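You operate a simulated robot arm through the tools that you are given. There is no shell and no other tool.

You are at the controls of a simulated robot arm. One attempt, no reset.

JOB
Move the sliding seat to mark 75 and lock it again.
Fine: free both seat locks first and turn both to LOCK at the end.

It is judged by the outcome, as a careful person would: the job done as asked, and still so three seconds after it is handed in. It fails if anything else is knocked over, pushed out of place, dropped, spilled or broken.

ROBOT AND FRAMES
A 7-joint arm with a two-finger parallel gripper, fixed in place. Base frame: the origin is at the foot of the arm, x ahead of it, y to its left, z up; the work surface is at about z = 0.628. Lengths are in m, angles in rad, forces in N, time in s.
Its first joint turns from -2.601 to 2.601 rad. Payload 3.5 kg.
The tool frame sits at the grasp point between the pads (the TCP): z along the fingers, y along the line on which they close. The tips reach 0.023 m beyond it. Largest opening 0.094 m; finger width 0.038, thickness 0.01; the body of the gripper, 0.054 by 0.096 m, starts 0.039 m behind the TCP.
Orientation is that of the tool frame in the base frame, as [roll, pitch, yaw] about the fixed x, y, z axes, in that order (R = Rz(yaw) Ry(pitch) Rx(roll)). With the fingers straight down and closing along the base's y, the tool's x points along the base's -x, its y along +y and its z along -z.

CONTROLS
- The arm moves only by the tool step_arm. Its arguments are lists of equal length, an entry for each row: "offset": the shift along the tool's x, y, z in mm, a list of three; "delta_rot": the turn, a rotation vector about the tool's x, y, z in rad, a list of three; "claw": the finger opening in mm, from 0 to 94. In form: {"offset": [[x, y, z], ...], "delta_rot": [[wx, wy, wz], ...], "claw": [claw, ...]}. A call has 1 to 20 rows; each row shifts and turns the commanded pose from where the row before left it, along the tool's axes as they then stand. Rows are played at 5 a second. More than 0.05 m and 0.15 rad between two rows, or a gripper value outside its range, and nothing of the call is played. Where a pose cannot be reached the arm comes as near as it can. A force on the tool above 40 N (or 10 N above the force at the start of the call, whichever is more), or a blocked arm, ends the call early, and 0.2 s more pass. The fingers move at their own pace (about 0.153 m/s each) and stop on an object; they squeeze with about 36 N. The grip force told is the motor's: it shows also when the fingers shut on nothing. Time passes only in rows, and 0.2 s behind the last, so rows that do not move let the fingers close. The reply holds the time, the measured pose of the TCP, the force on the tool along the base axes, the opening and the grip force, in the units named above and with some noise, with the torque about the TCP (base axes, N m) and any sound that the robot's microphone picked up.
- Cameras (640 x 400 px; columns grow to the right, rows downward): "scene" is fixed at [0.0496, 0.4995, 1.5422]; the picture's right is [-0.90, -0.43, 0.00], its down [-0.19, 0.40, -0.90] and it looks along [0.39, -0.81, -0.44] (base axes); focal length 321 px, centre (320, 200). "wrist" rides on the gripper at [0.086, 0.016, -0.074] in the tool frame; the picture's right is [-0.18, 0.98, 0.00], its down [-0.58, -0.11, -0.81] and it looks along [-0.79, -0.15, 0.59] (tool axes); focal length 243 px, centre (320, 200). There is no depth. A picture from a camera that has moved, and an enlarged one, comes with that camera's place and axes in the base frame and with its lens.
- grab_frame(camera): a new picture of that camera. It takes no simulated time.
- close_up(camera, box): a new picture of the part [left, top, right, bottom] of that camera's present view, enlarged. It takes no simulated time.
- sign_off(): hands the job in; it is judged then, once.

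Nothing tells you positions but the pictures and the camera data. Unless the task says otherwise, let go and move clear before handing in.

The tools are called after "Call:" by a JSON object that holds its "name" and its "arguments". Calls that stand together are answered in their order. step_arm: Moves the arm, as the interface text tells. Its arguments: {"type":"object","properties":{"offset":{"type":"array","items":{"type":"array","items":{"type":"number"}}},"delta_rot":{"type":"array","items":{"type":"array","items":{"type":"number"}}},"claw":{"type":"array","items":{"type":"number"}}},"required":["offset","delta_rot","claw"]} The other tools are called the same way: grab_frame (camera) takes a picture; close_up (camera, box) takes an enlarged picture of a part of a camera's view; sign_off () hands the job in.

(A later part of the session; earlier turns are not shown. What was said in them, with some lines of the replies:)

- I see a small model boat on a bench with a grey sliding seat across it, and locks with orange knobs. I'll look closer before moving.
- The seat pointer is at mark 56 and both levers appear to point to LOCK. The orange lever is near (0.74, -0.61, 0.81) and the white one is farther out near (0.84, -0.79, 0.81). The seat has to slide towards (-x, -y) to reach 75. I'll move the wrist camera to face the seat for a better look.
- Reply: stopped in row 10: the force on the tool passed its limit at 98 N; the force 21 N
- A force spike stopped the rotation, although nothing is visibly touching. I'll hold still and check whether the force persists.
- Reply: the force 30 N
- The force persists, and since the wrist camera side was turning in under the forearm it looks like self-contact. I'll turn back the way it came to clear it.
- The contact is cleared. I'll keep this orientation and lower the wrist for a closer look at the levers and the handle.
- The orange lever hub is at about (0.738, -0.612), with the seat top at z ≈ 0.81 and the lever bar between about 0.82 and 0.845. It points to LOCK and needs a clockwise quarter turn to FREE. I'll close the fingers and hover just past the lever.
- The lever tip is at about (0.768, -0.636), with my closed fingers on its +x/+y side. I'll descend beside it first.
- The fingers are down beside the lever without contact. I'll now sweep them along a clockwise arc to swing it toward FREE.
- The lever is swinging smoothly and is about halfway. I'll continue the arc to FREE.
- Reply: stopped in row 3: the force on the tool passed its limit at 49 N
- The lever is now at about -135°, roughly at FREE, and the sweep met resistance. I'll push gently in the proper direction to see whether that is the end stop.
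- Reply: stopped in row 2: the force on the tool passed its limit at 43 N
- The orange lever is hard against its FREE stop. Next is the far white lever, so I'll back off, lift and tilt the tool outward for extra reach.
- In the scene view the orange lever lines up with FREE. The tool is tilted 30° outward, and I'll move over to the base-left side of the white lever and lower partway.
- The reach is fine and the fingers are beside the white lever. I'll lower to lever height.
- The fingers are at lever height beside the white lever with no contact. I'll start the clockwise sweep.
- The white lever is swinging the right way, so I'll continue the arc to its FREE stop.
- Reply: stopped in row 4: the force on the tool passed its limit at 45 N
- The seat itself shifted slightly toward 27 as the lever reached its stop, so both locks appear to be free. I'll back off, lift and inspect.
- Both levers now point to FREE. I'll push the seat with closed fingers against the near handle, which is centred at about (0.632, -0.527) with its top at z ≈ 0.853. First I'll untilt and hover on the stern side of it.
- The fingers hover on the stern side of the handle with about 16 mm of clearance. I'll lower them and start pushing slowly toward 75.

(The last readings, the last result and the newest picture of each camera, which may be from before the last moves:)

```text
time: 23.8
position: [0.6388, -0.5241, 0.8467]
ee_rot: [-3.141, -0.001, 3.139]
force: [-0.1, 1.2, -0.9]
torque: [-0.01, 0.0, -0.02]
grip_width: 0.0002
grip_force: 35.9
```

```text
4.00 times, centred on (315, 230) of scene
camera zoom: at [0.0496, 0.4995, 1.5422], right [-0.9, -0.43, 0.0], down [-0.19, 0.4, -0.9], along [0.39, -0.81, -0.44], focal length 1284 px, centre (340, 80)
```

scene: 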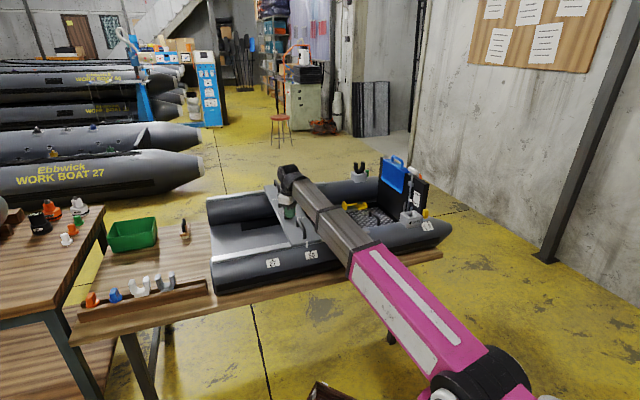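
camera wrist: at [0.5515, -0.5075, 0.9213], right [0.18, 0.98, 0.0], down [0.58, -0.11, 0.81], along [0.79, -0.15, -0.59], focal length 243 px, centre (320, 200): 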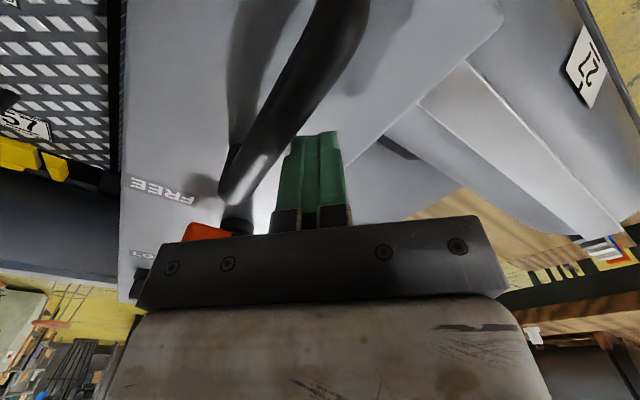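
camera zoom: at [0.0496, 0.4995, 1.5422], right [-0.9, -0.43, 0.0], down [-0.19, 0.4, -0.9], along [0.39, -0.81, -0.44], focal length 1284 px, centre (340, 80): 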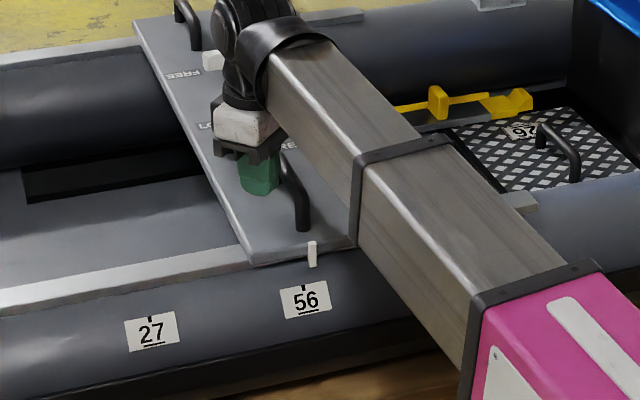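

The seat slides easily, and the pointer is now about 14 mm past 56 with roughly 146 mm to go. I'll push about 134 mm and then re-check.

Call:
{"name": "step_arm", "arguments": {"offset": [[5, -5, 0], [5, -5, 0], [5, -5, 0], [5, -5, 0], [5, -5, 0], [5, -5, 0], [5, -5, 0], [5, -5, 0], [5, -5, 0], [5, -5, 0], [5, -5, 0], [5, -5, 0], [5, -5, 0], [5, -5, 0], [5, -5, 0], [5, -5, 0], [5, -5, 0], [3, -3, 0], [2, -2, 0], [0, 0, 0]], "delta_rot": [[0, 0, 0], [0, 0, 0], [0, 0, 0], [0, 0, 0], [0, 0, 0], [0, 0, 0], [0, 0, 0], [0, 0, 0], [0, 0, 0], [0, 0, 0], [0, 0, 0], [0, 0, 0], [0, 0, 0], [0, 0, 0], [0, 0, 0], [0, 0, 0], [0, 0, 0], [0, 0, 0], [0, 0, 0], [0, 0, 0]], "claw": [0, 0, 0, 0, 0, 0, 0, 0, 0, 0, 0, 0, 0, 0, 0, 0, 0, 0, 0, 0]}}

Call:
{"name": "grab_frame", "arguments": {"camera": "wrist"}}

Call:
{"name": "close_up", "arguments": {"camera": "scene", "box": [285, 160, 405, 280]}}

```text
time: 28.0
position: [0.5468, -0.614, 0.8473]
ee_rot: [-3.14, 0.001, 3.14]
force: [0.0, 0.6, 0.0]
torque: [-0.01, 0.02, -0.02]
grip_width: 0.0003
grip_force: 35.7
```

```text
taken
camera wrist: at [0.4608, -0.5981, 0.9216], right [0.18, 0.98, 0.0], down [0.58, -0.11, 0.81], along [0.79, -0.15, -0.59], focal length 243 px, centre (320, 200)
```

wrist: 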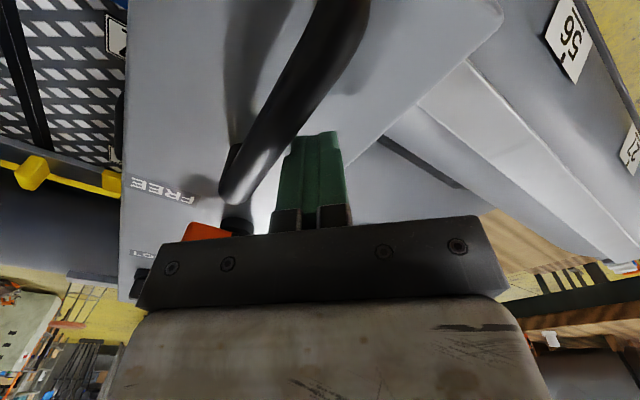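

```text
3.33 times, centred on (345, 220) of scene
camera zoom: at [0.0496, 0.4995, 1.5422], right [-0.9, -0.43, 0.0], down [-0.19, 0.4, -0.9], along [0.39, -0.81, -0.44], focal length 1070 px, centre (237, 133)
```

zoom: 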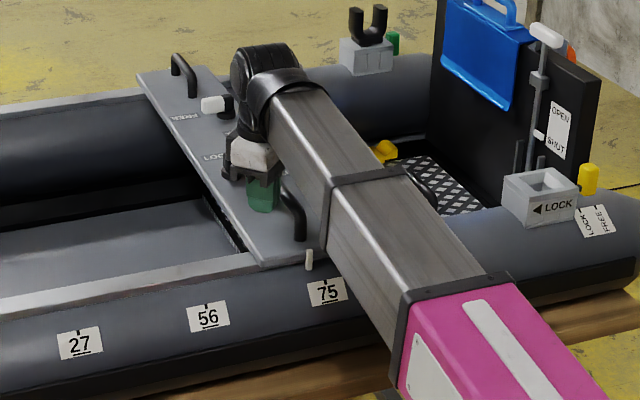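

The pointer is now close to 75 and both are visible, so I'll zoom in for precision.

Call:
{"name": "close_up", "arguments": {"camera": "scene", "box": [367, 225, 397, 255]}}

Call:
{"name": "close_up", "arguments": {"camera": "scene", "box": [335, 215, 405, 260]}}

```text
13.33 times, centred on (382, 240) of scene
camera zoom: at [0.0496, 0.4995, 1.5422], right [-0.9, -0.43, 0.0], down [-0.19, 0.4, -0.9], along [0.39, -0.81, -0.44], focal length 4281 px, centre (-507, -333)
```

zoom: 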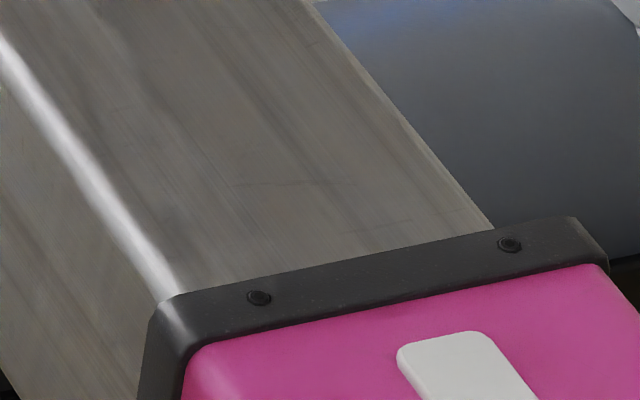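

```text
8.89 times, centred on (370, 238) of scene
camera zoom: at [0.0496, 0.4995, 1.5422], right [-0.9, -0.43, 0.0], down [-0.19, 0.4, -0.9], along [0.39, -0.81, -0.44], focal length 2854 px, centre (-124, -133)
```

zoom: 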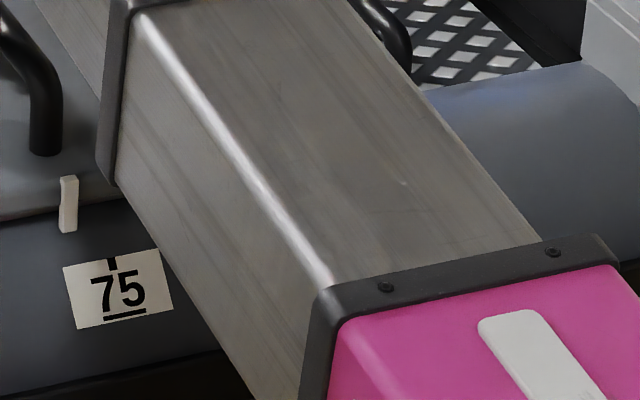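

About 20 mm remain by my pixel scale. I'll push 16 mm more and re-check.

Call:
{"name": "step_arm", "arguments": {"offset": [[3, -3, 0], [3, -3, 0], [3, -3, 0], [2.3, -2.3, 0], [0, 0, 0]], "delta_rot": [[0, 0, 0], [0, 0, 0], [0, 0, 0], [0, 0, 0], [0, 0, 0]], "claw": [0, 0, 0, 0, 0]}}

Call:
{"name": "close_up", "arguments": {"camera": "scene", "box": [325, 215, 395, 260]}}

Call:
{"name": "close_up", "arguments": {"camera": "scene", "box": [335, 225, 365, 255]}}

```text
time: 29.2
position: [0.5352, -0.6243, 0.8461]
ee_rot: [-3.141, 0.002, 3.141]
force: [0.1, 0.2, -0.5]
torque: [0.01, 0.0, -0.03]
grip_width: 0.0
grip_force: 35.7
```

```text
8.89 times, centred on (360, 238) of scene
camera zoom: at [0.0496, 0.4995, 1.5422], right [-0.9, -0.43, 0.0], down [-0.19, 0.4, -0.9], along [0.39, -0.81, -0.44], focal length 2854 px, centre (-36, -133)
```

zoom: 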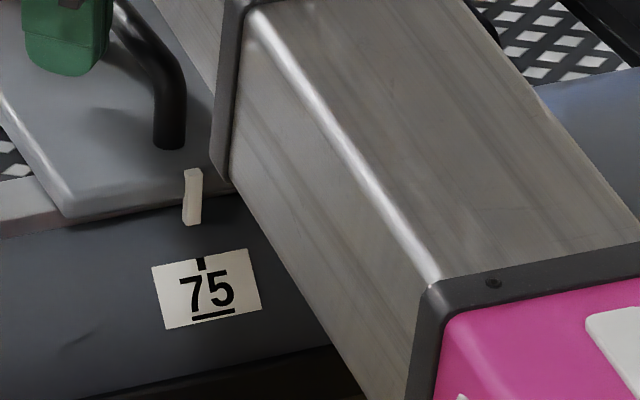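

```text
13.33 times, centred on (350, 240) of scene
camera zoom: at [0.0496, 0.4995, 1.5422], right [-0.9, -0.43, 0.0], down [-0.19, 0.4, -0.9], along [0.39, -0.81, -0.44], focal length 4281 px, centre (-80, -333)
```

zoom: 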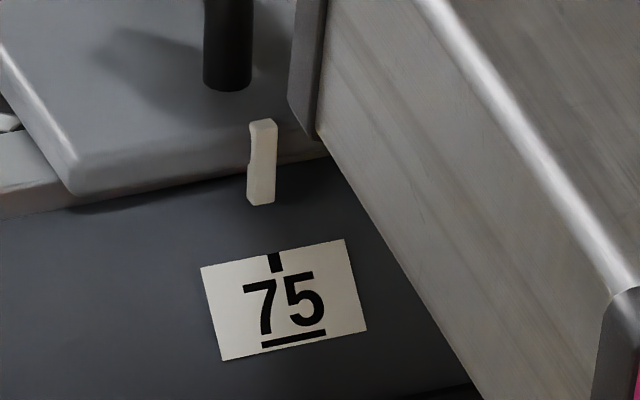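

The pointer appears aligned with 75 to within about a millimetre. I'll back off, lift, and view it square-on with the wrist camera from the base side before locking.

Call:
{"name": "step_arm", "arguments": {"offset": [[-5, 5, 0], [-9, 9, 0], [0, 0, -30], [0, 0, -30], [0, 0, -30], [30, 31, 0], [30, 31, 0], [30, 31, 0], [30, 31, 0], [30, 31, 0], [11, -2, 0], [0, 0, 0]], "delta_rot": [[0, 0, 0], [0, 0, 0], [0, 0, 0], [0, 0, 0], [0, 0, 0], [0, 0, 0], [0, 0, 0], [0, 0, 0], [0, 0, 0], [0, 0, 0], [0, 0, 0], [0, 0, 0]], "claw": [0, 0, 0, 0, 0, 0, 0, 0, 0, 0, 0, 0]}}

Call:
{"name": "grab_frame", "arguments": {"camera": "wrist"}}

Call:
{"name": "grab_frame", "arguments": {"camera": "scene"}}

```text
time: 31.8
position: [0.3899, -0.457, 0.9361]
ee_rot: [3.141, -0.001, -3.141]
force: [-0.2, 0.7, 0.4]
torque: [0.0, -0.02, -0.03]
grip_width: 0.0
grip_force: 35.7
```

```text
taken
camera wrist: at [0.3022, -0.4415, 1.0109], right [0.18, 0.98, 0.0], down [0.58, -0.11, 0.81], along [0.79, -0.15, -0.59], focal length 243 px, centre (320, 200)
```

wrist: 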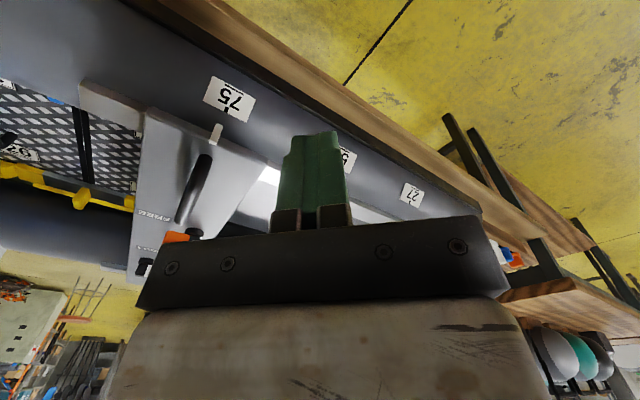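

```text
taken
```

scene: 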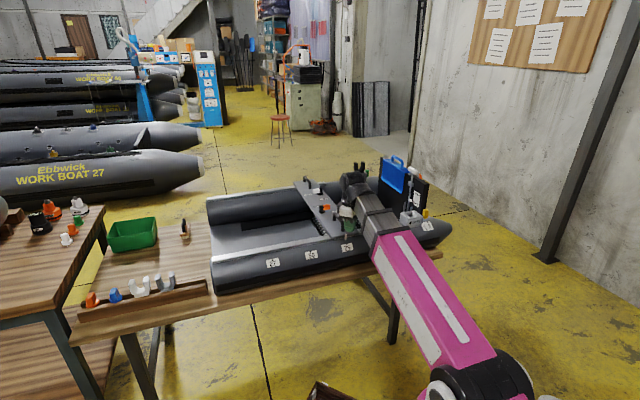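

Call:
{"name": "close_up", "arguments": {"camera": "wrist", "box": [190, 65, 270, 165]}}

Call:
{"name": "close_up", "arguments": {"camera": "scene", "box": [330, 220, 370, 260]}}

Call:
{"name": "close_up", "arguments": {"camera": "scene", "box": [280, 165, 380, 265]}}

```text
4.00 times, centred on (230, 115) of wrist
camera zoom: at [0.3022, -0.4415, 1.0109], right [0.18, 0.98, 0.0], down [0.58, -0.11, 0.81], along [0.79, -0.15, -0.59], focal length 970 px, centre (680, 540)
```

zoom: 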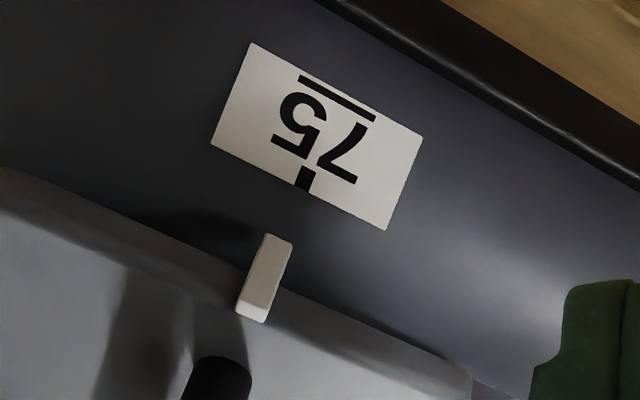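

```text
10.00 times, centred on (350, 240) of scene
camera zoom: at [0.0496, 0.4995, 1.5422], right [-0.9, -0.43, 0.0], down [-0.19, 0.4, -0.9], along [0.39, -0.81, -0.44], focal length 3211 px, centre (20, -200)
```

zoom: 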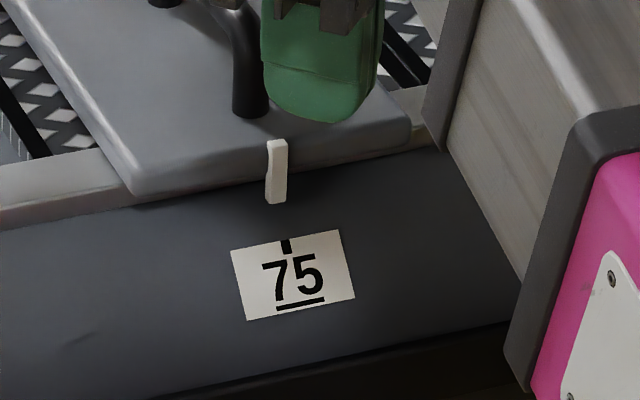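

```text
4.00 times, centred on (330, 215) of scene
camera zoom: at [0.0496, 0.4995, 1.5422], right [-0.9, -0.43, 0.0], down [-0.19, 0.4, -0.9], along [0.39, -0.81, -0.44], focal length 1284 px, centre (280, 140)
```

zoom: 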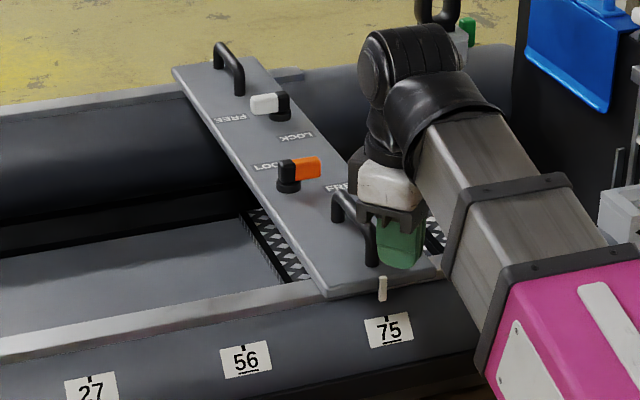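

From the square-on view the pointer lies within about 1 mm of the 75 tick. I'll now lock the orange lever, whose hub is at about (0.628, -0.727), by pushing it counter-clockwise. First I'll hover on its inward side.

Call:
{"name": "step_arm", "arguments": {"offset": [[-26.7, -37.3, 0], [-26.7, -37.3, 0], [-26.7, -37.3, 0], [-26.7, -37.3, 0], [-26.7, -37.3, 0], [-26.7, -37.3, 0], [-26.7, -37.3, 0], [0, 0, 30], [0, 0, 0]], "delta_rot": [[0, 0, 0], [0, 0, 0], [0, 0, 0], [0, 0, 0], [0, 0, 0], [0, 0, 0], [0, 0, 0], [0, 0, 0], [0, 0, 0]], "claw": [0, 0, 0, 0, 0, 0, 0, 0, 0]}}

Call:
{"name": "grab_frame", "arguments": {"camera": "wrist"}}

Call:
{"name": "close_up", "arguments": {"camera": "scene", "box": [280, 160, 380, 260]}}

```text
time: 33.8
position: [0.5781, -0.7175, 0.9069]
ee_rot: [3.14, 0.001, 3.14]
force: [-0.6, -0.2, -0.6]
torque: [0.01, 0.01, -0.02]
grip_width: 0.0
grip_force: 36.2
```

```text
taken
camera wrist: at [0.49, -0.7014, 0.9817], right [0.18, 0.98, 0.0], down [0.58, -0.11, 0.81], along [0.79, -0.15, -0.59], focal length 243 px, centre (320, 200)
```

wrist: 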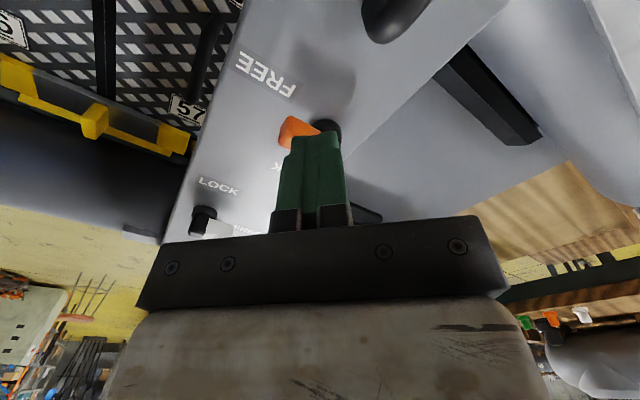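

```text
4.00 times, centred on (330, 210) of scene
camera zoom: at [0.0496, 0.4995, 1.5422], right [-0.9, -0.43, 0.0], down [-0.19, 0.4, -0.9], along [0.39, -0.81, -0.44], focal length 1284 px, centre (280, 160)
```

zoom: 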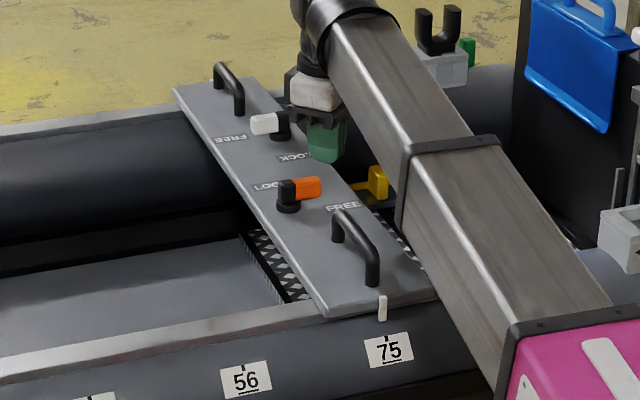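

The fingers are on the inward side of the orange lever. I'll give slightly more clearance, descend, and start the counter-clockwise push slowly while watching the pointer.

Call:
{"name": "step_arm", "arguments": {"offset": [[4, 4, 0], [0, 0, 25], [0, 0, 25], [0, 0, 10], [-3, -5, 0], [-3, -5, 0], [-1.2, -8, 0], [-1.3, -8, 0], [-5.6, -7, 0], [-5.6, -7, 0], [0, 0, 0]], "delta_rot": [[0, 0, 0], [0, 0, 0], [0, 0, 0], [0, 0, 0], [0, 0, 0], [0, 0, 0], [0, 0, 0], [0, 0, 0], [0, 0, 0], [0, 0, 0], [0, 0, 0]], "claw": [0, 0, 0, 0, 0, 0, 0, 0, 0, 0, 0]}}

Call:
{"name": "grab_frame", "arguments": {"camera": "wrist"}}

Call:
{"name": "close_up", "arguments": {"camera": "scene", "box": [280, 160, 380, 260]}}

```text
time: 36.2
position: [0.5924, -0.7546, 0.8461]
ee_rot: [-3.14, 0.001, 3.141]
force: [-0.3, -0.3, -0.6]
torque: [-0.01, 0.0, 0.01]
grip_width: 0.0
grip_force: 35.5
```

```text
taken
camera wrist: at [0.5043, -0.7388, 0.9217], right [0.18, 0.98, 0.0], down [0.58, -0.11, 0.81], along [0.79, -0.15, -0.59], focal length 243 px, centre (320, 200)
```

wrist: 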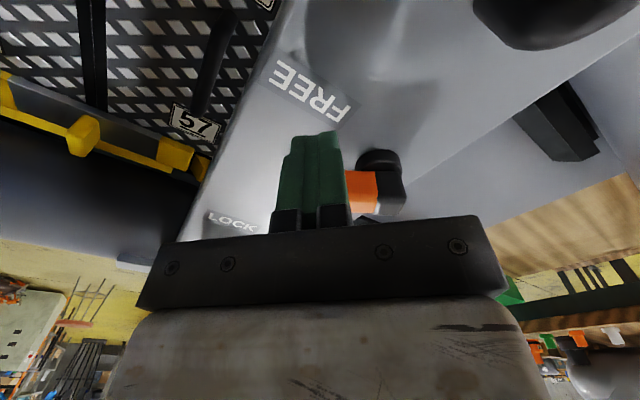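

```text
4.00 times, centred on (330, 210) of scene
camera zoom: at [0.0496, 0.4995, 1.5422], right [-0.9, -0.43, 0.0], down [-0.19, 0.4, -0.9], along [0.39, -0.81, -0.44], focal length 1284 px, centre (280, 160)
```

zoom: 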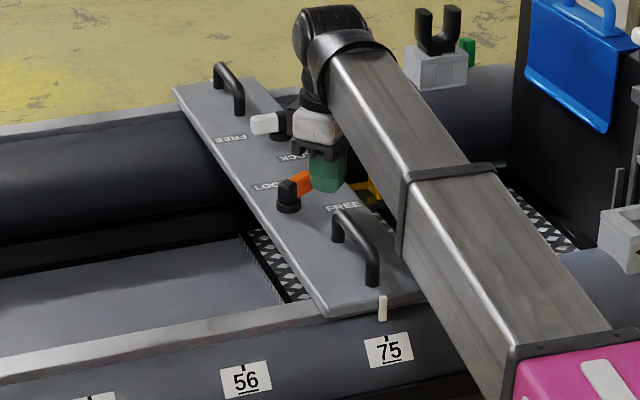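

The lever is swinging back and the seat pointer hasn't moved. I'll continue toward LOCK.

Call:
{"name": "step_arm", "arguments": {"offset": [[-5.5, -5, 0], [-5.6, -4.6, 0], [-5.8, -1.1, 0], [-5.8, -1, 0], [0, 0, 0]], "delta_rot": [[0, 0, 0], [0, 0, 0], [0, 0, 0], [0, 0, 0], [0, 0, 0]], "claw": [0, 0, 0, 0, 0]}}

Call:
{"name": "grab_frame", "arguments": {"camera": "wrist"}}

Call:
{"name": "close_up", "arguments": {"camera": "scene", "box": [280, 160, 380, 260]}}

```text
time: 37.4
position: [0.6136, -0.7673, 0.8479]
ee_rot: [-3.14, 0.0, 3.141]
force: [0.3, -0.2, 0.3]
torque: [0.03, 0.01, -0.01]
grip_width: 0.0002
grip_force: 35.8
```

```text
taken
camera wrist: at [0.5274, -0.7504, 0.9222], right [0.18, 0.98, 0.0], down [0.58, -0.11, 0.81], along [0.79, -0.15, -0.59], focal length 243 px, centre (320, 200)
```

wrist: 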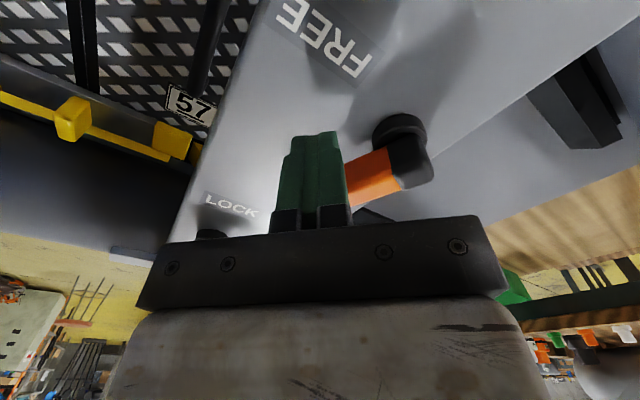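

```text
4.00 times, centred on (330, 210) of scene
camera zoom: at [0.0496, 0.4995, 1.5422], right [-0.9, -0.43, 0.0], down [-0.19, 0.4, -0.9], along [0.39, -0.81, -0.44], focal length 1284 px, centre (280, 160)
```

zoom: 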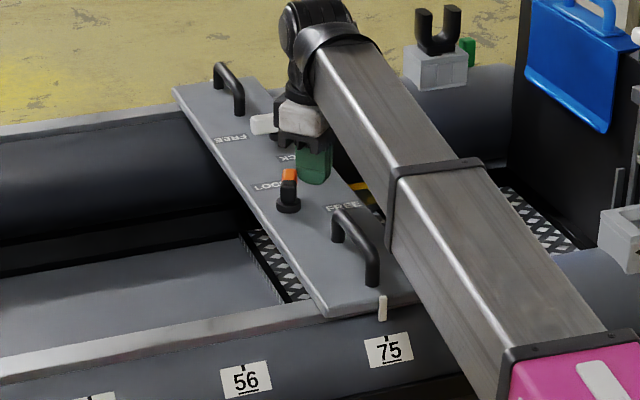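

About 20° remain to LOCK and the pointer is still steady, so I'll finish the push gently to the stop.

Call:
{"name": "step_arm", "arguments": {"offset": [[-4, 0.3, 0], [-4, 0.6, 0], [-3, 1.2, 0], [-2, 1.5, 0], [-1.5, 1.5, 0], [-1.5, 1.5, 0], [0, 0, 0]], "delta_rot": [[0, 0, 0], [0, 0, 0], [0, 0, 0], [0, 0, 0], [0, 0, 0], [0, 0, 0], [0, 0, 0]], "claw": [0, 0, 0, 0, 0, 0, 0]}}

Call:
{"name": "grab_frame", "arguments": {"camera": "wrist"}}

Call:
{"name": "close_up", "arguments": {"camera": "scene", "box": [280, 160, 380, 260]}}

```text
time: 39.0
position: [0.6279, -0.7633, 0.8466]
ee_rot: [-3.141, -0.003, 3.141]
force: [-17.4, -17.3, -0.3]
torque: [-0.24, 0.26, -0.12]
grip_width: 0.0
grip_force: 36.4
```

```text
taken
camera wrist: at [0.5415, -0.7457, 0.9217], right [0.19, 0.98, 0.0], down [0.58, -0.11, 0.8], along [0.79, -0.15, -0.59], focal length 243 px, centre (320, 200)
```

wrist: 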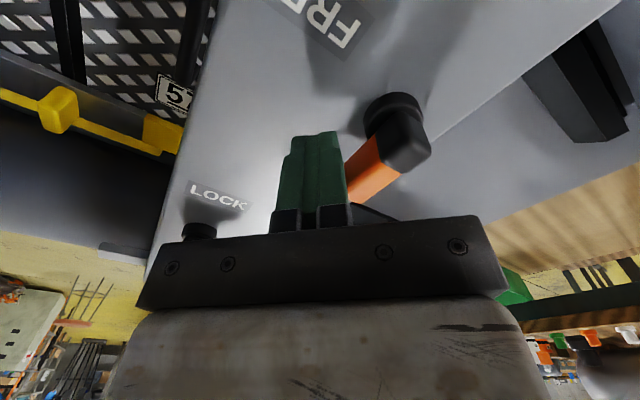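

```text
4.00 times, centred on (330, 210) of scene
camera zoom: at [0.0496, 0.4995, 1.5422], right [-0.9, -0.43, 0.0], down [-0.19, 0.4, -0.9], along [0.39, -0.81, -0.44], focal length 1284 px, centre (280, 160)
```

zoom: 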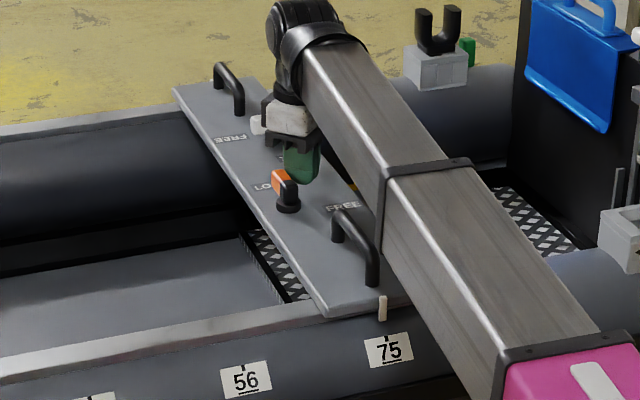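

Orange is back at its LOCK stop, with 24 N of push and the seat not moving, and the pointer is still at 75. I'll retreat, lift, tilt outward again and hover beyond the white lever, whose hub is at about (0.724, -0.898).

Call:
{"name": "step_arm", "arguments": {"offset": [[4, -4, 0], [6, -6, 0], [0, 0, -35], [0, 0, -35], [0, 0, -30], [0, 0, 0], [0, 0, 0], [0, 0, 0], [0, 0, 0], [-27.4, -23.6, 19.7], [-27.4, -23.6, 19.7], [-27.4, -23.6, 19.7], [-27.4, -23.6, 19.7], [-27.4, -23.6, 19.7], [0, 0, 0]], "delta_rot": [[0, 0, 0], [0, 0, 0], [0, 0, 0], [0, 0, 0], [0, 0, 0], [0.0884, -0.0884, 0], [0.0884, -0.0884, 0], [0.0884, -0.0884, 0], [0.0884, -0.0884, 0], [0, 0, 0], [0, 0, 0], [0, 0, 0], [0, 0, 0], [0, 0, 0], [0, 0, 0]], "claw": [0, 0, 0, 0, 0, 0, 0, 0, 0, 0, 0, 0, 0, 0, 0]}}

Call:
{"name": "grab_frame", "arguments": {"camera": "wrist"}}

Call:
{"name": "close_up", "arguments": {"camera": "scene", "box": [280, 160, 380, 260]}}

```text
time: 42.2
position: [0.7766, -0.9045, 0.9476]
ee_rot: [-2.772, 0.346, -3.077]
force: [-0.1, -0.8, -0.1]
torque: [0.03, -0.03, -0.02]
grip_width: 0.0
grip_force: 35.9
```

```text
taken
camera wrist: at [0.6708, -0.8694, 0.9788], right [0.23, 0.93, -0.27], down [0.27, 0.21, 0.94], along [0.94, -0.29, -0.2], focal length 243 px, centre (320, 200)
```

wrist: 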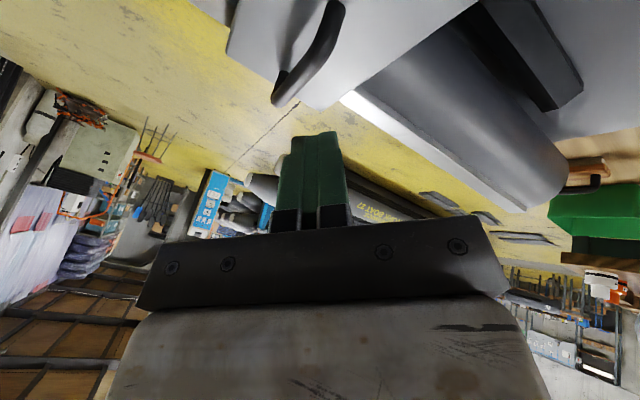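

```text
4.00 times, centred on (330, 210) of scene
camera zoom: at [0.0496, 0.4995, 1.5422], right [-0.9, -0.43, 0.0], down [-0.19, 0.4, -0.9], along [0.39, -0.81, -0.44], focal length 1284 px, centre (280, 160)
```

zoom: 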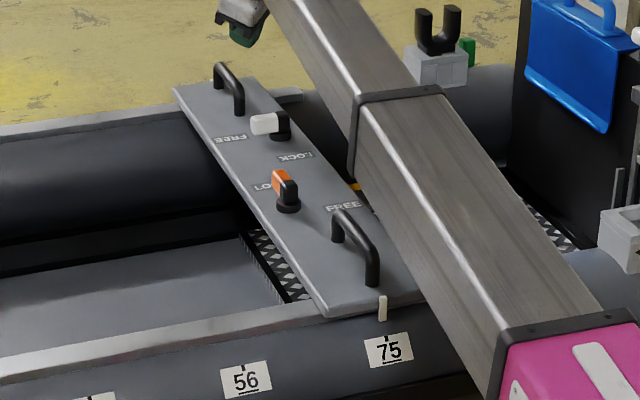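

Call:
{"name": "close_up", "arguments": {"camera": "scene", "box": [325, 170, 365, 210]}}

Call:
{"name": "close_up", "arguments": {"camera": "wrist", "box": [220, 0, 380, 140]}}

```text
10.00 times, centred on (345, 190) of scene
camera zoom: at [0.0496, 0.4995, 1.5422], right [-0.9, -0.43, 0.0], down [-0.19, 0.4, -0.9], along [0.39, -0.81, -0.44], focal length 3211 px, centre (70, 300)
```

zoom: 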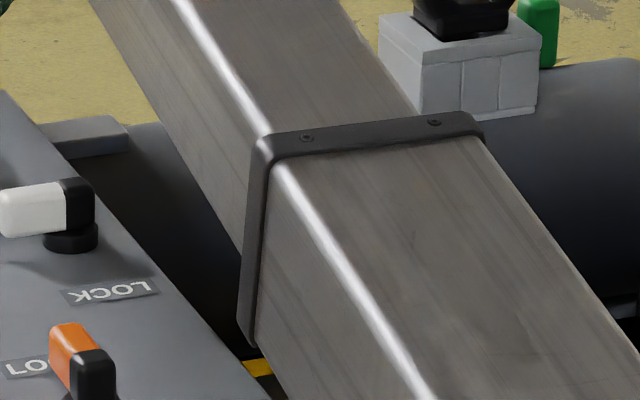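

```text
2.86 times, centred on (300, 70) of wrist
camera zoom: at [0.6708, -0.8694, 0.9788], right [0.23, 0.93, -0.27], down [0.27, 0.21, 0.94], along [0.94, -0.29, -0.2], focal length 693 px, centre (377, 571)
```

zoom: 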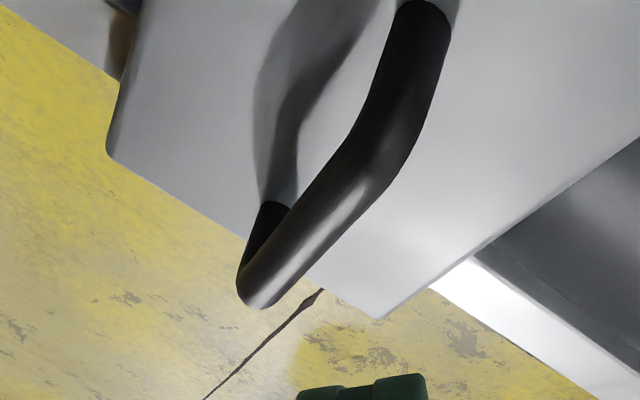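

The hub refines to about (0.725, -0.902), and the fingers are outward of the lever with clearance from both it and the far handle. I'll lower most of the way and look.

Call:
{"name": "step_arm", "arguments": {"offset": [[8.3, 8.3, 21.4], [8.3, 8.3, 21.4], [8.3, 8.3, 21.4], [0, 0, 0]], "delta_rot": [[0, 0, 0], [0, 0, 0], [0, 0, 0], [0, 0, 0]], "claw": [0, 0, 0, 0]}}

Call:
{"name": "grab_frame", "arguments": {"camera": "wrist"}}

Call:
{"name": "close_up", "arguments": {"camera": "scene", "box": [305, 150, 365, 210]}}

```text
time: 43.2
position: [0.7766, -0.9045, 0.8736]
ee_rot: [-2.771, 0.346, -3.077]
force: [0.1, -0.1, 0.0]
torque: [0.01, 0.05, -0.02]
grip_width: 0.0001
grip_force: 36.3
```

```text
taken
camera wrist: at [0.67, -0.8706, 0.9045], right [0.23, 0.93, -0.27], down [0.27, 0.21, 0.94], along [0.94, -0.29, -0.2], focal length 243 px, centre (320, 200)
```

wrist: 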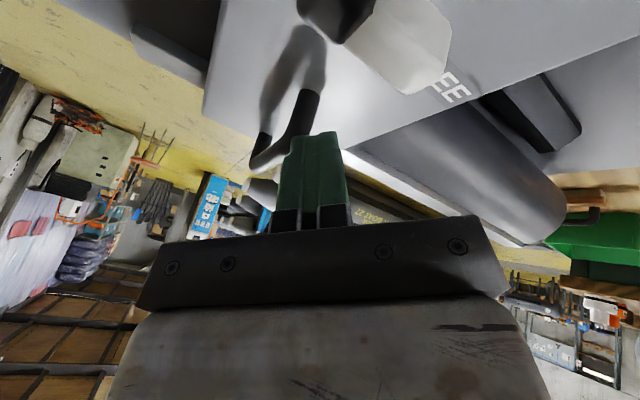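

```text
6.67 times, centred on (335, 180) of scene
camera zoom: at [0.0496, 0.4995, 1.5422], right [-0.9, -0.43, 0.0], down [-0.19, 0.4, -0.9], along [0.39, -0.81, -0.44], focal length 2140 px, centre (220, 333)
```

zoom: 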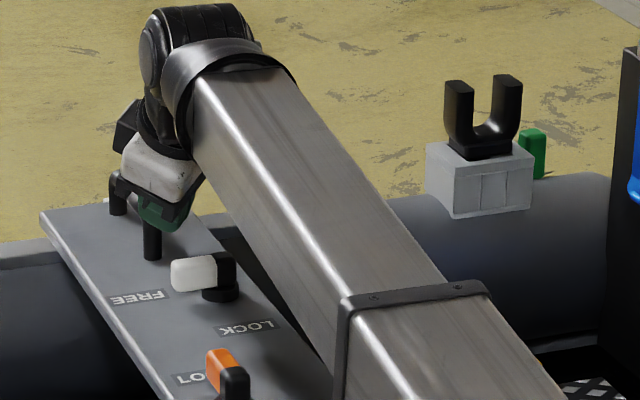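

The fingers are behind the lever with clearance on both sides. I'll lower the last 22 mm and begin the counter-clockwise pull.

Call:
{"name": "step_arm", "arguments": {"offset": [[3.7, 3.7, 9.7], [3.7, 3.7, 9.7], [4, 0.6, -1.8], [4, 0.6, -1.8], [0.7, 7.6, -3.2], [0.7, 7.6, -3.2], [4.9, 6.2, -4.3], [4.9, 6.2, -4.3], [0, 0, 0]], "delta_rot": [[0, 0, 0], [0, 0, 0], [0, 0, 0], [0, 0, 0], [0, 0, 0], [0, 0, 0], [0, 0, 0], [0, 0, 0], [0, 0, 0]], "claw": [0, 0, 0, 0, 0, 0, 0, 0, 0]}}

Call:
{"name": "grab_frame", "arguments": {"camera": "wrist"}}

Call:
{"name": "close_up", "arguments": {"camera": "scene", "box": [305, 150, 365, 210]}}

```text
time: 45.2
position: [0.7529, -0.8733, 0.852]
ee_rot: [-2.772, 0.345, -3.077]
force: [-1.0, 0.0, 0.3]
torque: [0.0, 0.02, -0.01]
grip_width: 0.0
grip_force: 36.2
```

```text
taken
camera wrist: at [0.647, -0.8379, 0.882], right [0.23, 0.93, -0.27], down [0.27, 0.21, 0.94], along [0.94, -0.29, -0.2], focal length 243 px, centre (320, 200)
```

wrist: 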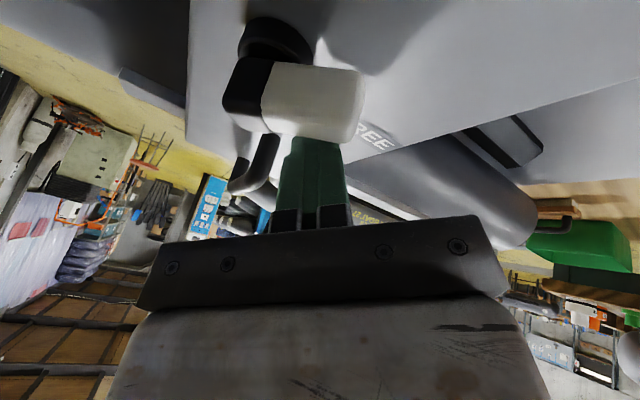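

```text
6.67 times, centred on (335, 180) of scene
camera zoom: at [0.0496, 0.4995, 1.5422], right [-0.9, -0.43, 0.0], down [-0.19, 0.4, -0.9], along [0.39, -0.81, -0.44], focal length 2140 px, centre (220, 333)
```

zoom: 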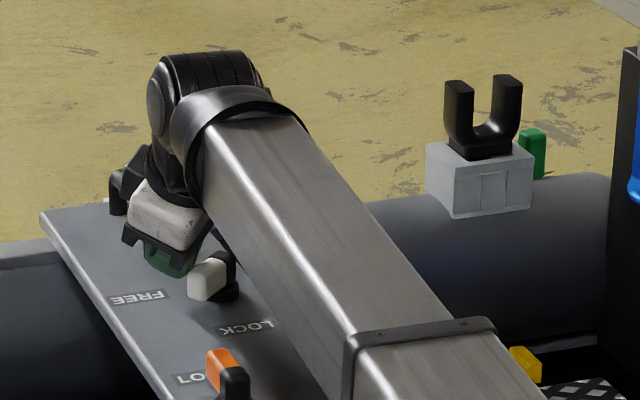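

It's working, so I'll continue the sweep.

Call:
{"name": "step_arm", "arguments": {"offset": [[4.9, 4.2, -3.5], [4.9, 4.2, -3.5], [5.4, 0.6, -2.3], [5.4, 0.6, -2.3], [0, 0, 0]], "delta_rot": [[0, 0, 0], [0, 0, 0], [0, 0, 0], [0, 0, 0], [0, 0, 0]], "claw": [0, 0, 0, 0, 0]}}

Call:
{"name": "grab_frame", "arguments": {"camera": "wrist"}}

Call:
{"name": "close_up", "arguments": {"camera": "scene", "box": [305, 150, 365, 210]}}

```text
time: 46.4
position: [0.7294, -0.8613, 0.8526]
ee_rot: [-2.774, 0.342, -3.077]
force: [-0.1, 0.6, 0.0]
torque: [0.0, 0.02, 0.01]
grip_width: 0.0
grip_force: 36.3
```

```text
taken
camera wrist: at [0.6236, -0.8261, 0.8823], right [0.23, 0.93, -0.27], down [0.27, 0.21, 0.94], along [0.94, -0.29, -0.2], focal length 243 px, centre (320, 200)
```

wrist: 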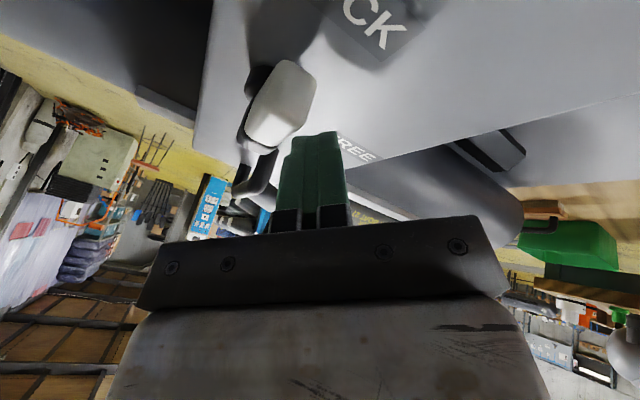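

```text
6.67 times, centred on (335, 180) of scene
camera zoom: at [0.0496, 0.4995, 1.5422], right [-0.9, -0.43, 0.0], down [-0.19, 0.4, -0.9], along [0.39, -0.81, -0.44], focal length 2140 px, centre (220, 333)
```

zoom: 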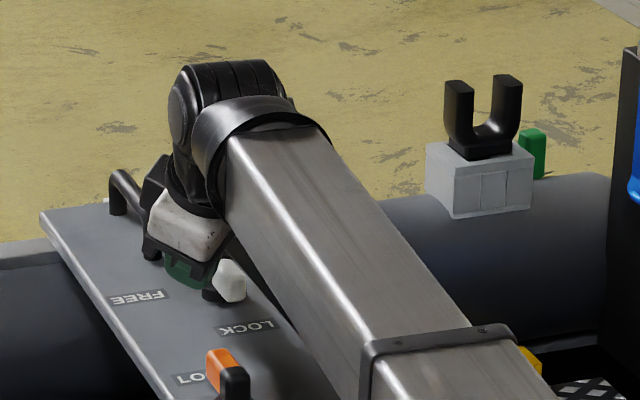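

Call:
{"name": "step_arm", "arguments": {"offset": [[3.75, -0.25, -1.36], [3.8, -1.2, -1], [2.9, -2.1, -0.3], [2, -2, 0], [2, -2, 0], [0, 0, 0]], "delta_rot": [[0, 0, 0], [0, 0, 0], [0, 0, 0], [0, 0, 0], [0, 0, 0], [0, 0, 0]], "claw": [0, 0, 0, 0, 0, 0]}}

Call:
{"name": "grab_frame", "arguments": {"camera": "wrist"}}

Call:
{"name": "close_up", "arguments": {"camera": "scene", "box": [305, 150, 365, 210]}}

```text
time: 47.3
position: [0.7261, -0.8616, 0.8521]
ee_rot: [-2.78, 0.358, -3.074]
force: [14.7, 7.8, -0.1]
torque: [0.07, -0.17, 0.06]
grip_width: 0.0
grip_force: 36.3
stopped in row 4: the force on the tool passed its limit at 46 N (the readings are from after the stop); the commanded pose is now the measured one
```

```text
taken
camera wrist: at [0.6198, -0.8268, 0.8815], right [0.23, 0.94, -0.26], down [0.25, 0.2, 0.95], along [0.94, -0.29, -0.19], focal length 243 px, centre (320, 200)
```

wrist: 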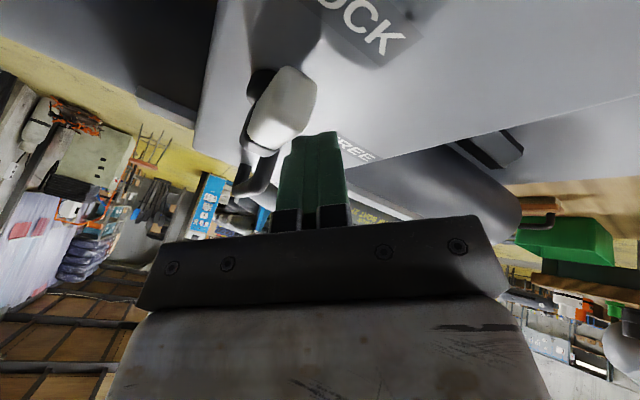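

```text
6.67 times, centred on (335, 180) of scene
camera zoom: at [0.0496, 0.4995, 1.5422], right [-0.9, -0.43, 0.0], down [-0.19, 0.4, -0.9], along [0.39, -0.81, -0.44], focal length 2140 px, centre (220, 333)
```

zoom: 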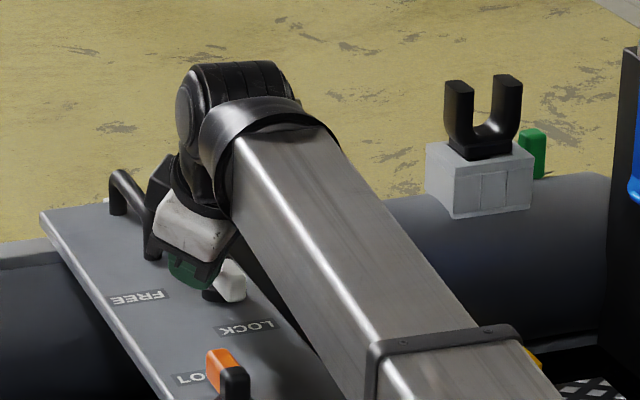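

The push met firm resistance at about the expected LOCK angle. I'll back off, lift clear and inspect both levers and the pointer.

Call:
{"name": "step_arm", "arguments": {"offset": [[-4, 4, 0], [-6, 6, 0], [-10.2, -10.2, -26.3], [-10.2, -10.2, -26.3], [-10.2, -10.2, -26.3], [0, 0, 0]], "delta_rot": [[0, 0, 0], [0, 0, 0], [0, 0, 0], [0, 0, 0], [0, 0, 0], [0, 0, 0]], "claw": [0, 0, 0, 0, 0, 0]}}

Call:
{"name": "grab_frame", "arguments": {"camera": "wrist"}}

Call:
{"name": "close_up", "arguments": {"camera": "scene", "box": [305, 150, 365, 210]}}

```text
time: 48.7
position: [0.7337, -0.852, 0.9433]
ee_rot: [-2.776, 0.354, -3.074]
force: [-0.1, -0.2, 0.5]
torque: [-0.01, 0.0, -0.01]
grip_width: 0.0
grip_force: 36.1
```

```text
taken
camera wrist: at [0.6274, -0.8181, 0.9728], right [0.23, 0.94, -0.27], down [0.26, 0.2, 0.94], along [0.94, -0.29, -0.19], focal length 243 px, centre (320, 200)
```

wrist: 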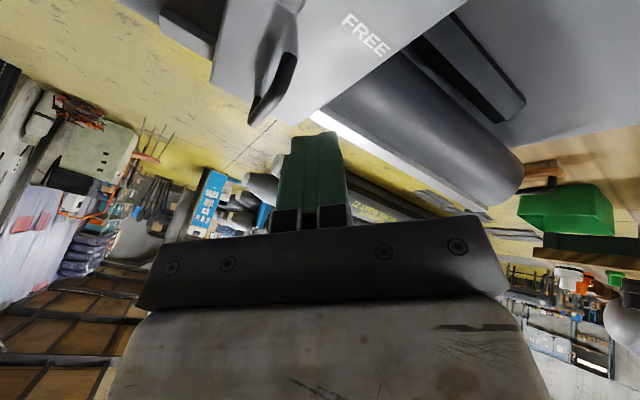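

```text
6.67 times, centred on (335, 180) of scene
camera zoom: at [0.0496, 0.4995, 1.5422], right [-0.9, -0.43, 0.0], down [-0.19, 0.4, -0.9], along [0.39, -0.81, -0.44], focal length 2140 px, centre (220, 333)
```

zoom: 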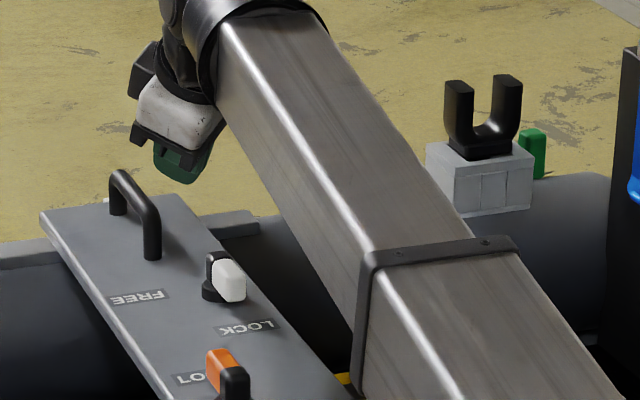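

The white lever now points toward LOCK. I'll untilt and move back to where the wrist camera can check both levers up close.

Call:
{"name": "step_arm", "arguments": {"offset": [[0, 0, 0], [0, 0, 0], [0, 0, 0], [0, 0, 0], [11.5, 39, 0], [11.5, 39, 0], [11.5, 39, 0], [11.5, 39, 0], [0, 0, 0]], "delta_rot": [[-0.0884, 0.0884, 0], [-0.0884, 0.0884, 0], [-0.0884, 0.0884, 0], [-0.0884, 0.0884, 0], [0, 0, 0], [0, 0, 0], [0, 0, 0], [0, 0, 0], [0, 0, 0]], "claw": [0, 0, 0, 0, 0, 0, 0, 0, 0]}}

Call:
{"name": "grab_frame", "arguments": {"camera": "wrist"}}

Call:
{"name": "close_up", "arguments": {"camera": "wrist", "box": [60, 0, 300, 240]}}

Call:
{"name": "close_up", "arguments": {"camera": "scene", "box": [290, 160, 370, 240]}}

```text
time: 50.7
position: [0.6865, -0.6976, 0.9387]
ee_rot: [3.137, 0.009, -3.138]
force: [0.3, 0.2, -0.8]
torque: [-0.01, -0.02, -0.01]
grip_width: 0.0
grip_force: 36.4
```

```text
taken
camera wrist: at [0.5996, -0.6817, 1.0139], right [0.18, 0.98, 0.0], down [0.58, -0.11, 0.81], along [0.8, -0.14, -0.59], focal length 243 px, centre (320, 200)
```

wrist: 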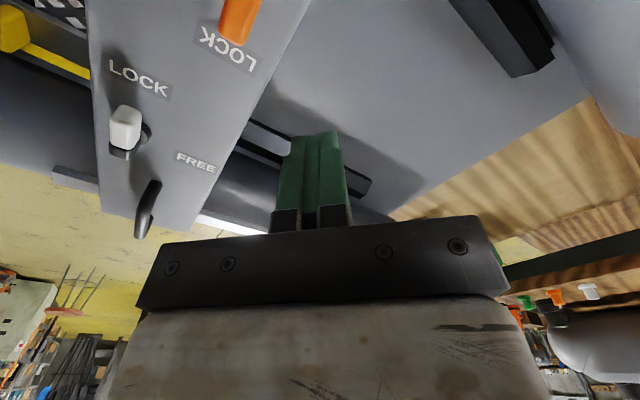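

```text
1.67 times, centred on (180, 120) of wrist
camera zoom: at [0.5996, -0.6817, 1.0139], right [0.18, 0.98, 0.0], down [0.58, -0.11, 0.81], along [0.8, -0.14, -0.59], focal length 404 px, centre (553, 333)
```

zoom: 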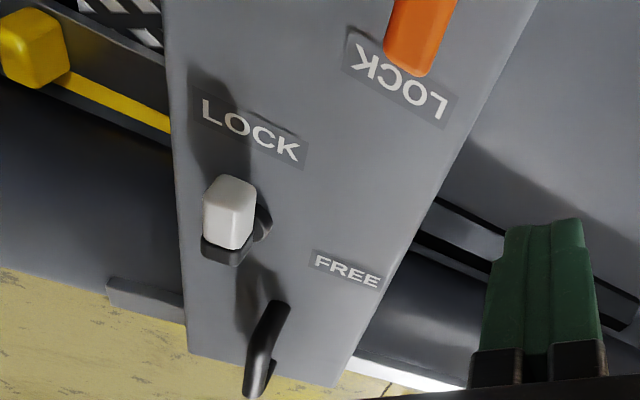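

```text
5.00 times, centred on (330, 200) of scene
camera zoom: at [0.0496, 0.4995, 1.5422], right [-0.9, -0.43, 0.0], down [-0.19, 0.4, -0.9], along [0.39, -0.81, -0.44], focal length 1605 px, centre (270, 200)
```

zoom: 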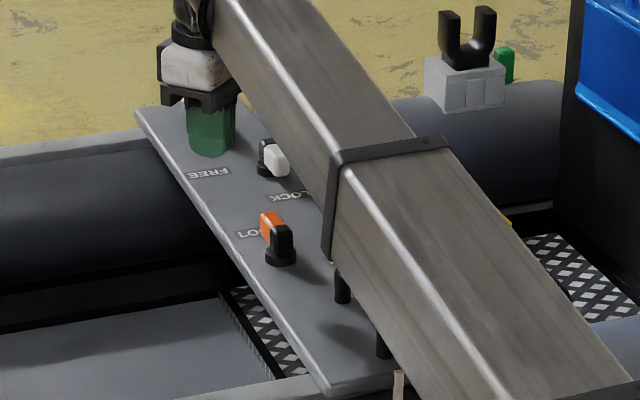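

Both levers look just as they did when locked at the start. I'll do a final square-on check of the pointer at 75.

Call:
{"name": "step_arm", "arguments": {"offset": [[33, 26.7, 0], [33, 26.7, 0], [33, 26.7, 0], [33, 26.7, 0], [33, 26.7, 0], [33, 26.7, 0], [33, 26.7, 0], [33, 26.7, 0], [33, 26.7, 0], [0, 0, 0]], "delta_rot": [[0, 0, 0], [0, 0, 0], [0, 0, 0], [0, 0, 0], [0, 0, 0], [0, 0, 0], [0, 0, 0], [0, 0, 0], [0, 0, 0], [0, 0, 0]], "claw": [0, 0, 0, 0, 0, 0, 0, 0, 0, 0]}}

Call:
{"name": "close_up", "arguments": {"camera": "wrist", "box": [190, 65, 270, 165]}}

Call:
{"name": "close_up", "arguments": {"camera": "scene", "box": [280, 165, 380, 265]}}

Call:
{"name": "grab_frame", "arguments": {"camera": "scene"}}

```text
time: 52.9
position: [0.39, -0.4597, 0.939]
ee_rot: [3.137, 0.006, -3.138]
force: [0.0, -0.7, 0.3]
torque: [0.01, -0.02, -0.01]
grip_width: 0.0001
grip_force: 36.2
```

```text
4.00 times, centred on (230, 115) of wrist
camera zoom: at [0.3028, -0.4432, 1.0129], right [0.18, 0.98, 0.0], down [0.58, -0.11, 0.81], along [0.8, -0.14, -0.59], focal length 970 px, centre (680, 540)
```

zoom: 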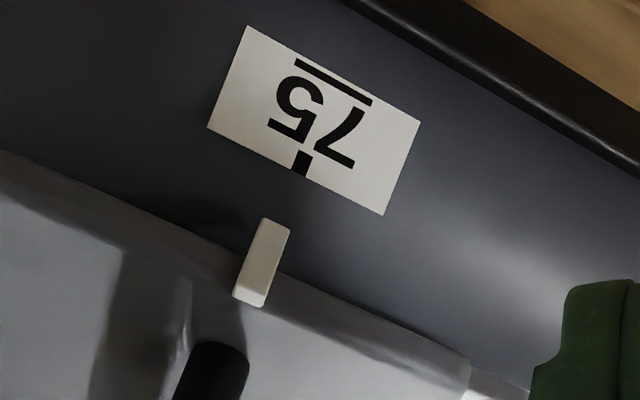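

```text
4.00 times, centred on (330, 215) of scene
camera zoom: at [0.0496, 0.4995, 1.5422], right [-0.9, -0.43, 0.0], down [-0.19, 0.4, -0.9], along [0.39, -0.81, -0.44], focal length 1284 px, centre (280, 140)
```

zoom: 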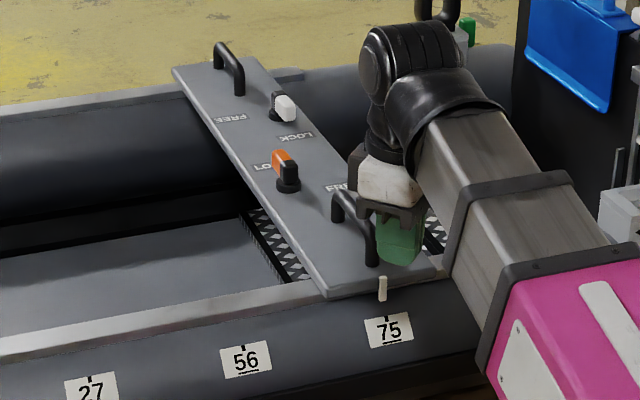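

```text
taken
```

scene: 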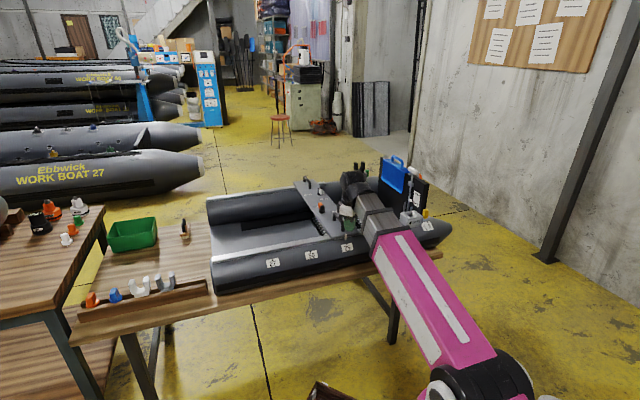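

The pointer lines up with 75, both levers are at LOCK, and nothing else has moved. I'll lift a little further clear and hand in.

Call:
{"name": "step_arm", "arguments": {"offset": [[0, 0, -30], [0, 0, -30], [0, 0, 0]], "delta_rot": [[0, 0, 0], [0, 0, 0], [0, 0, 0]], "claw": [0, 0, 0]}}

```text
time: 53.7
position: [0.3886, -0.4591, 1.0016]
ee_rot: [3.14, 0.008, -3.138]
force: [-0.1, 0.6, 0.3]
torque: [-0.04, 0.02, -0.05]
grip_width: 0.0002
grip_force: 35.6
```

The arm is clear of the boat, and the seat is at 75 with both locks on LOCK, so I'm handing in.

Call:
{"name": "sign_off", "arguments": {}}

```text
The job is handed in.
```

The sliding seat is at mark 75 and both locks are turned back to LOCK. I freed both locks before moving the seat. The job is handed in, but no verdict came back.

- **Position:** viewed square-on with the wrist camera, the pointer is within about 1 mm of the 75 tick. It did not move when I locked the levers.
- **Locks:** both levers are against their LOCK stops and look the same as they did at the start.
- **Surroundings:** nothing else in the boat or on the bench looks disturbed in the last pictures.
- **Force stops:** early on, before I touched the boat, a force reading of 98 N stopped one arm move. It looked like the gripper touching the arm itself, and it cleared when I turned the gripper back. Four later pushes went slightly over the force limit (43–49 N) as levers hit their stops.
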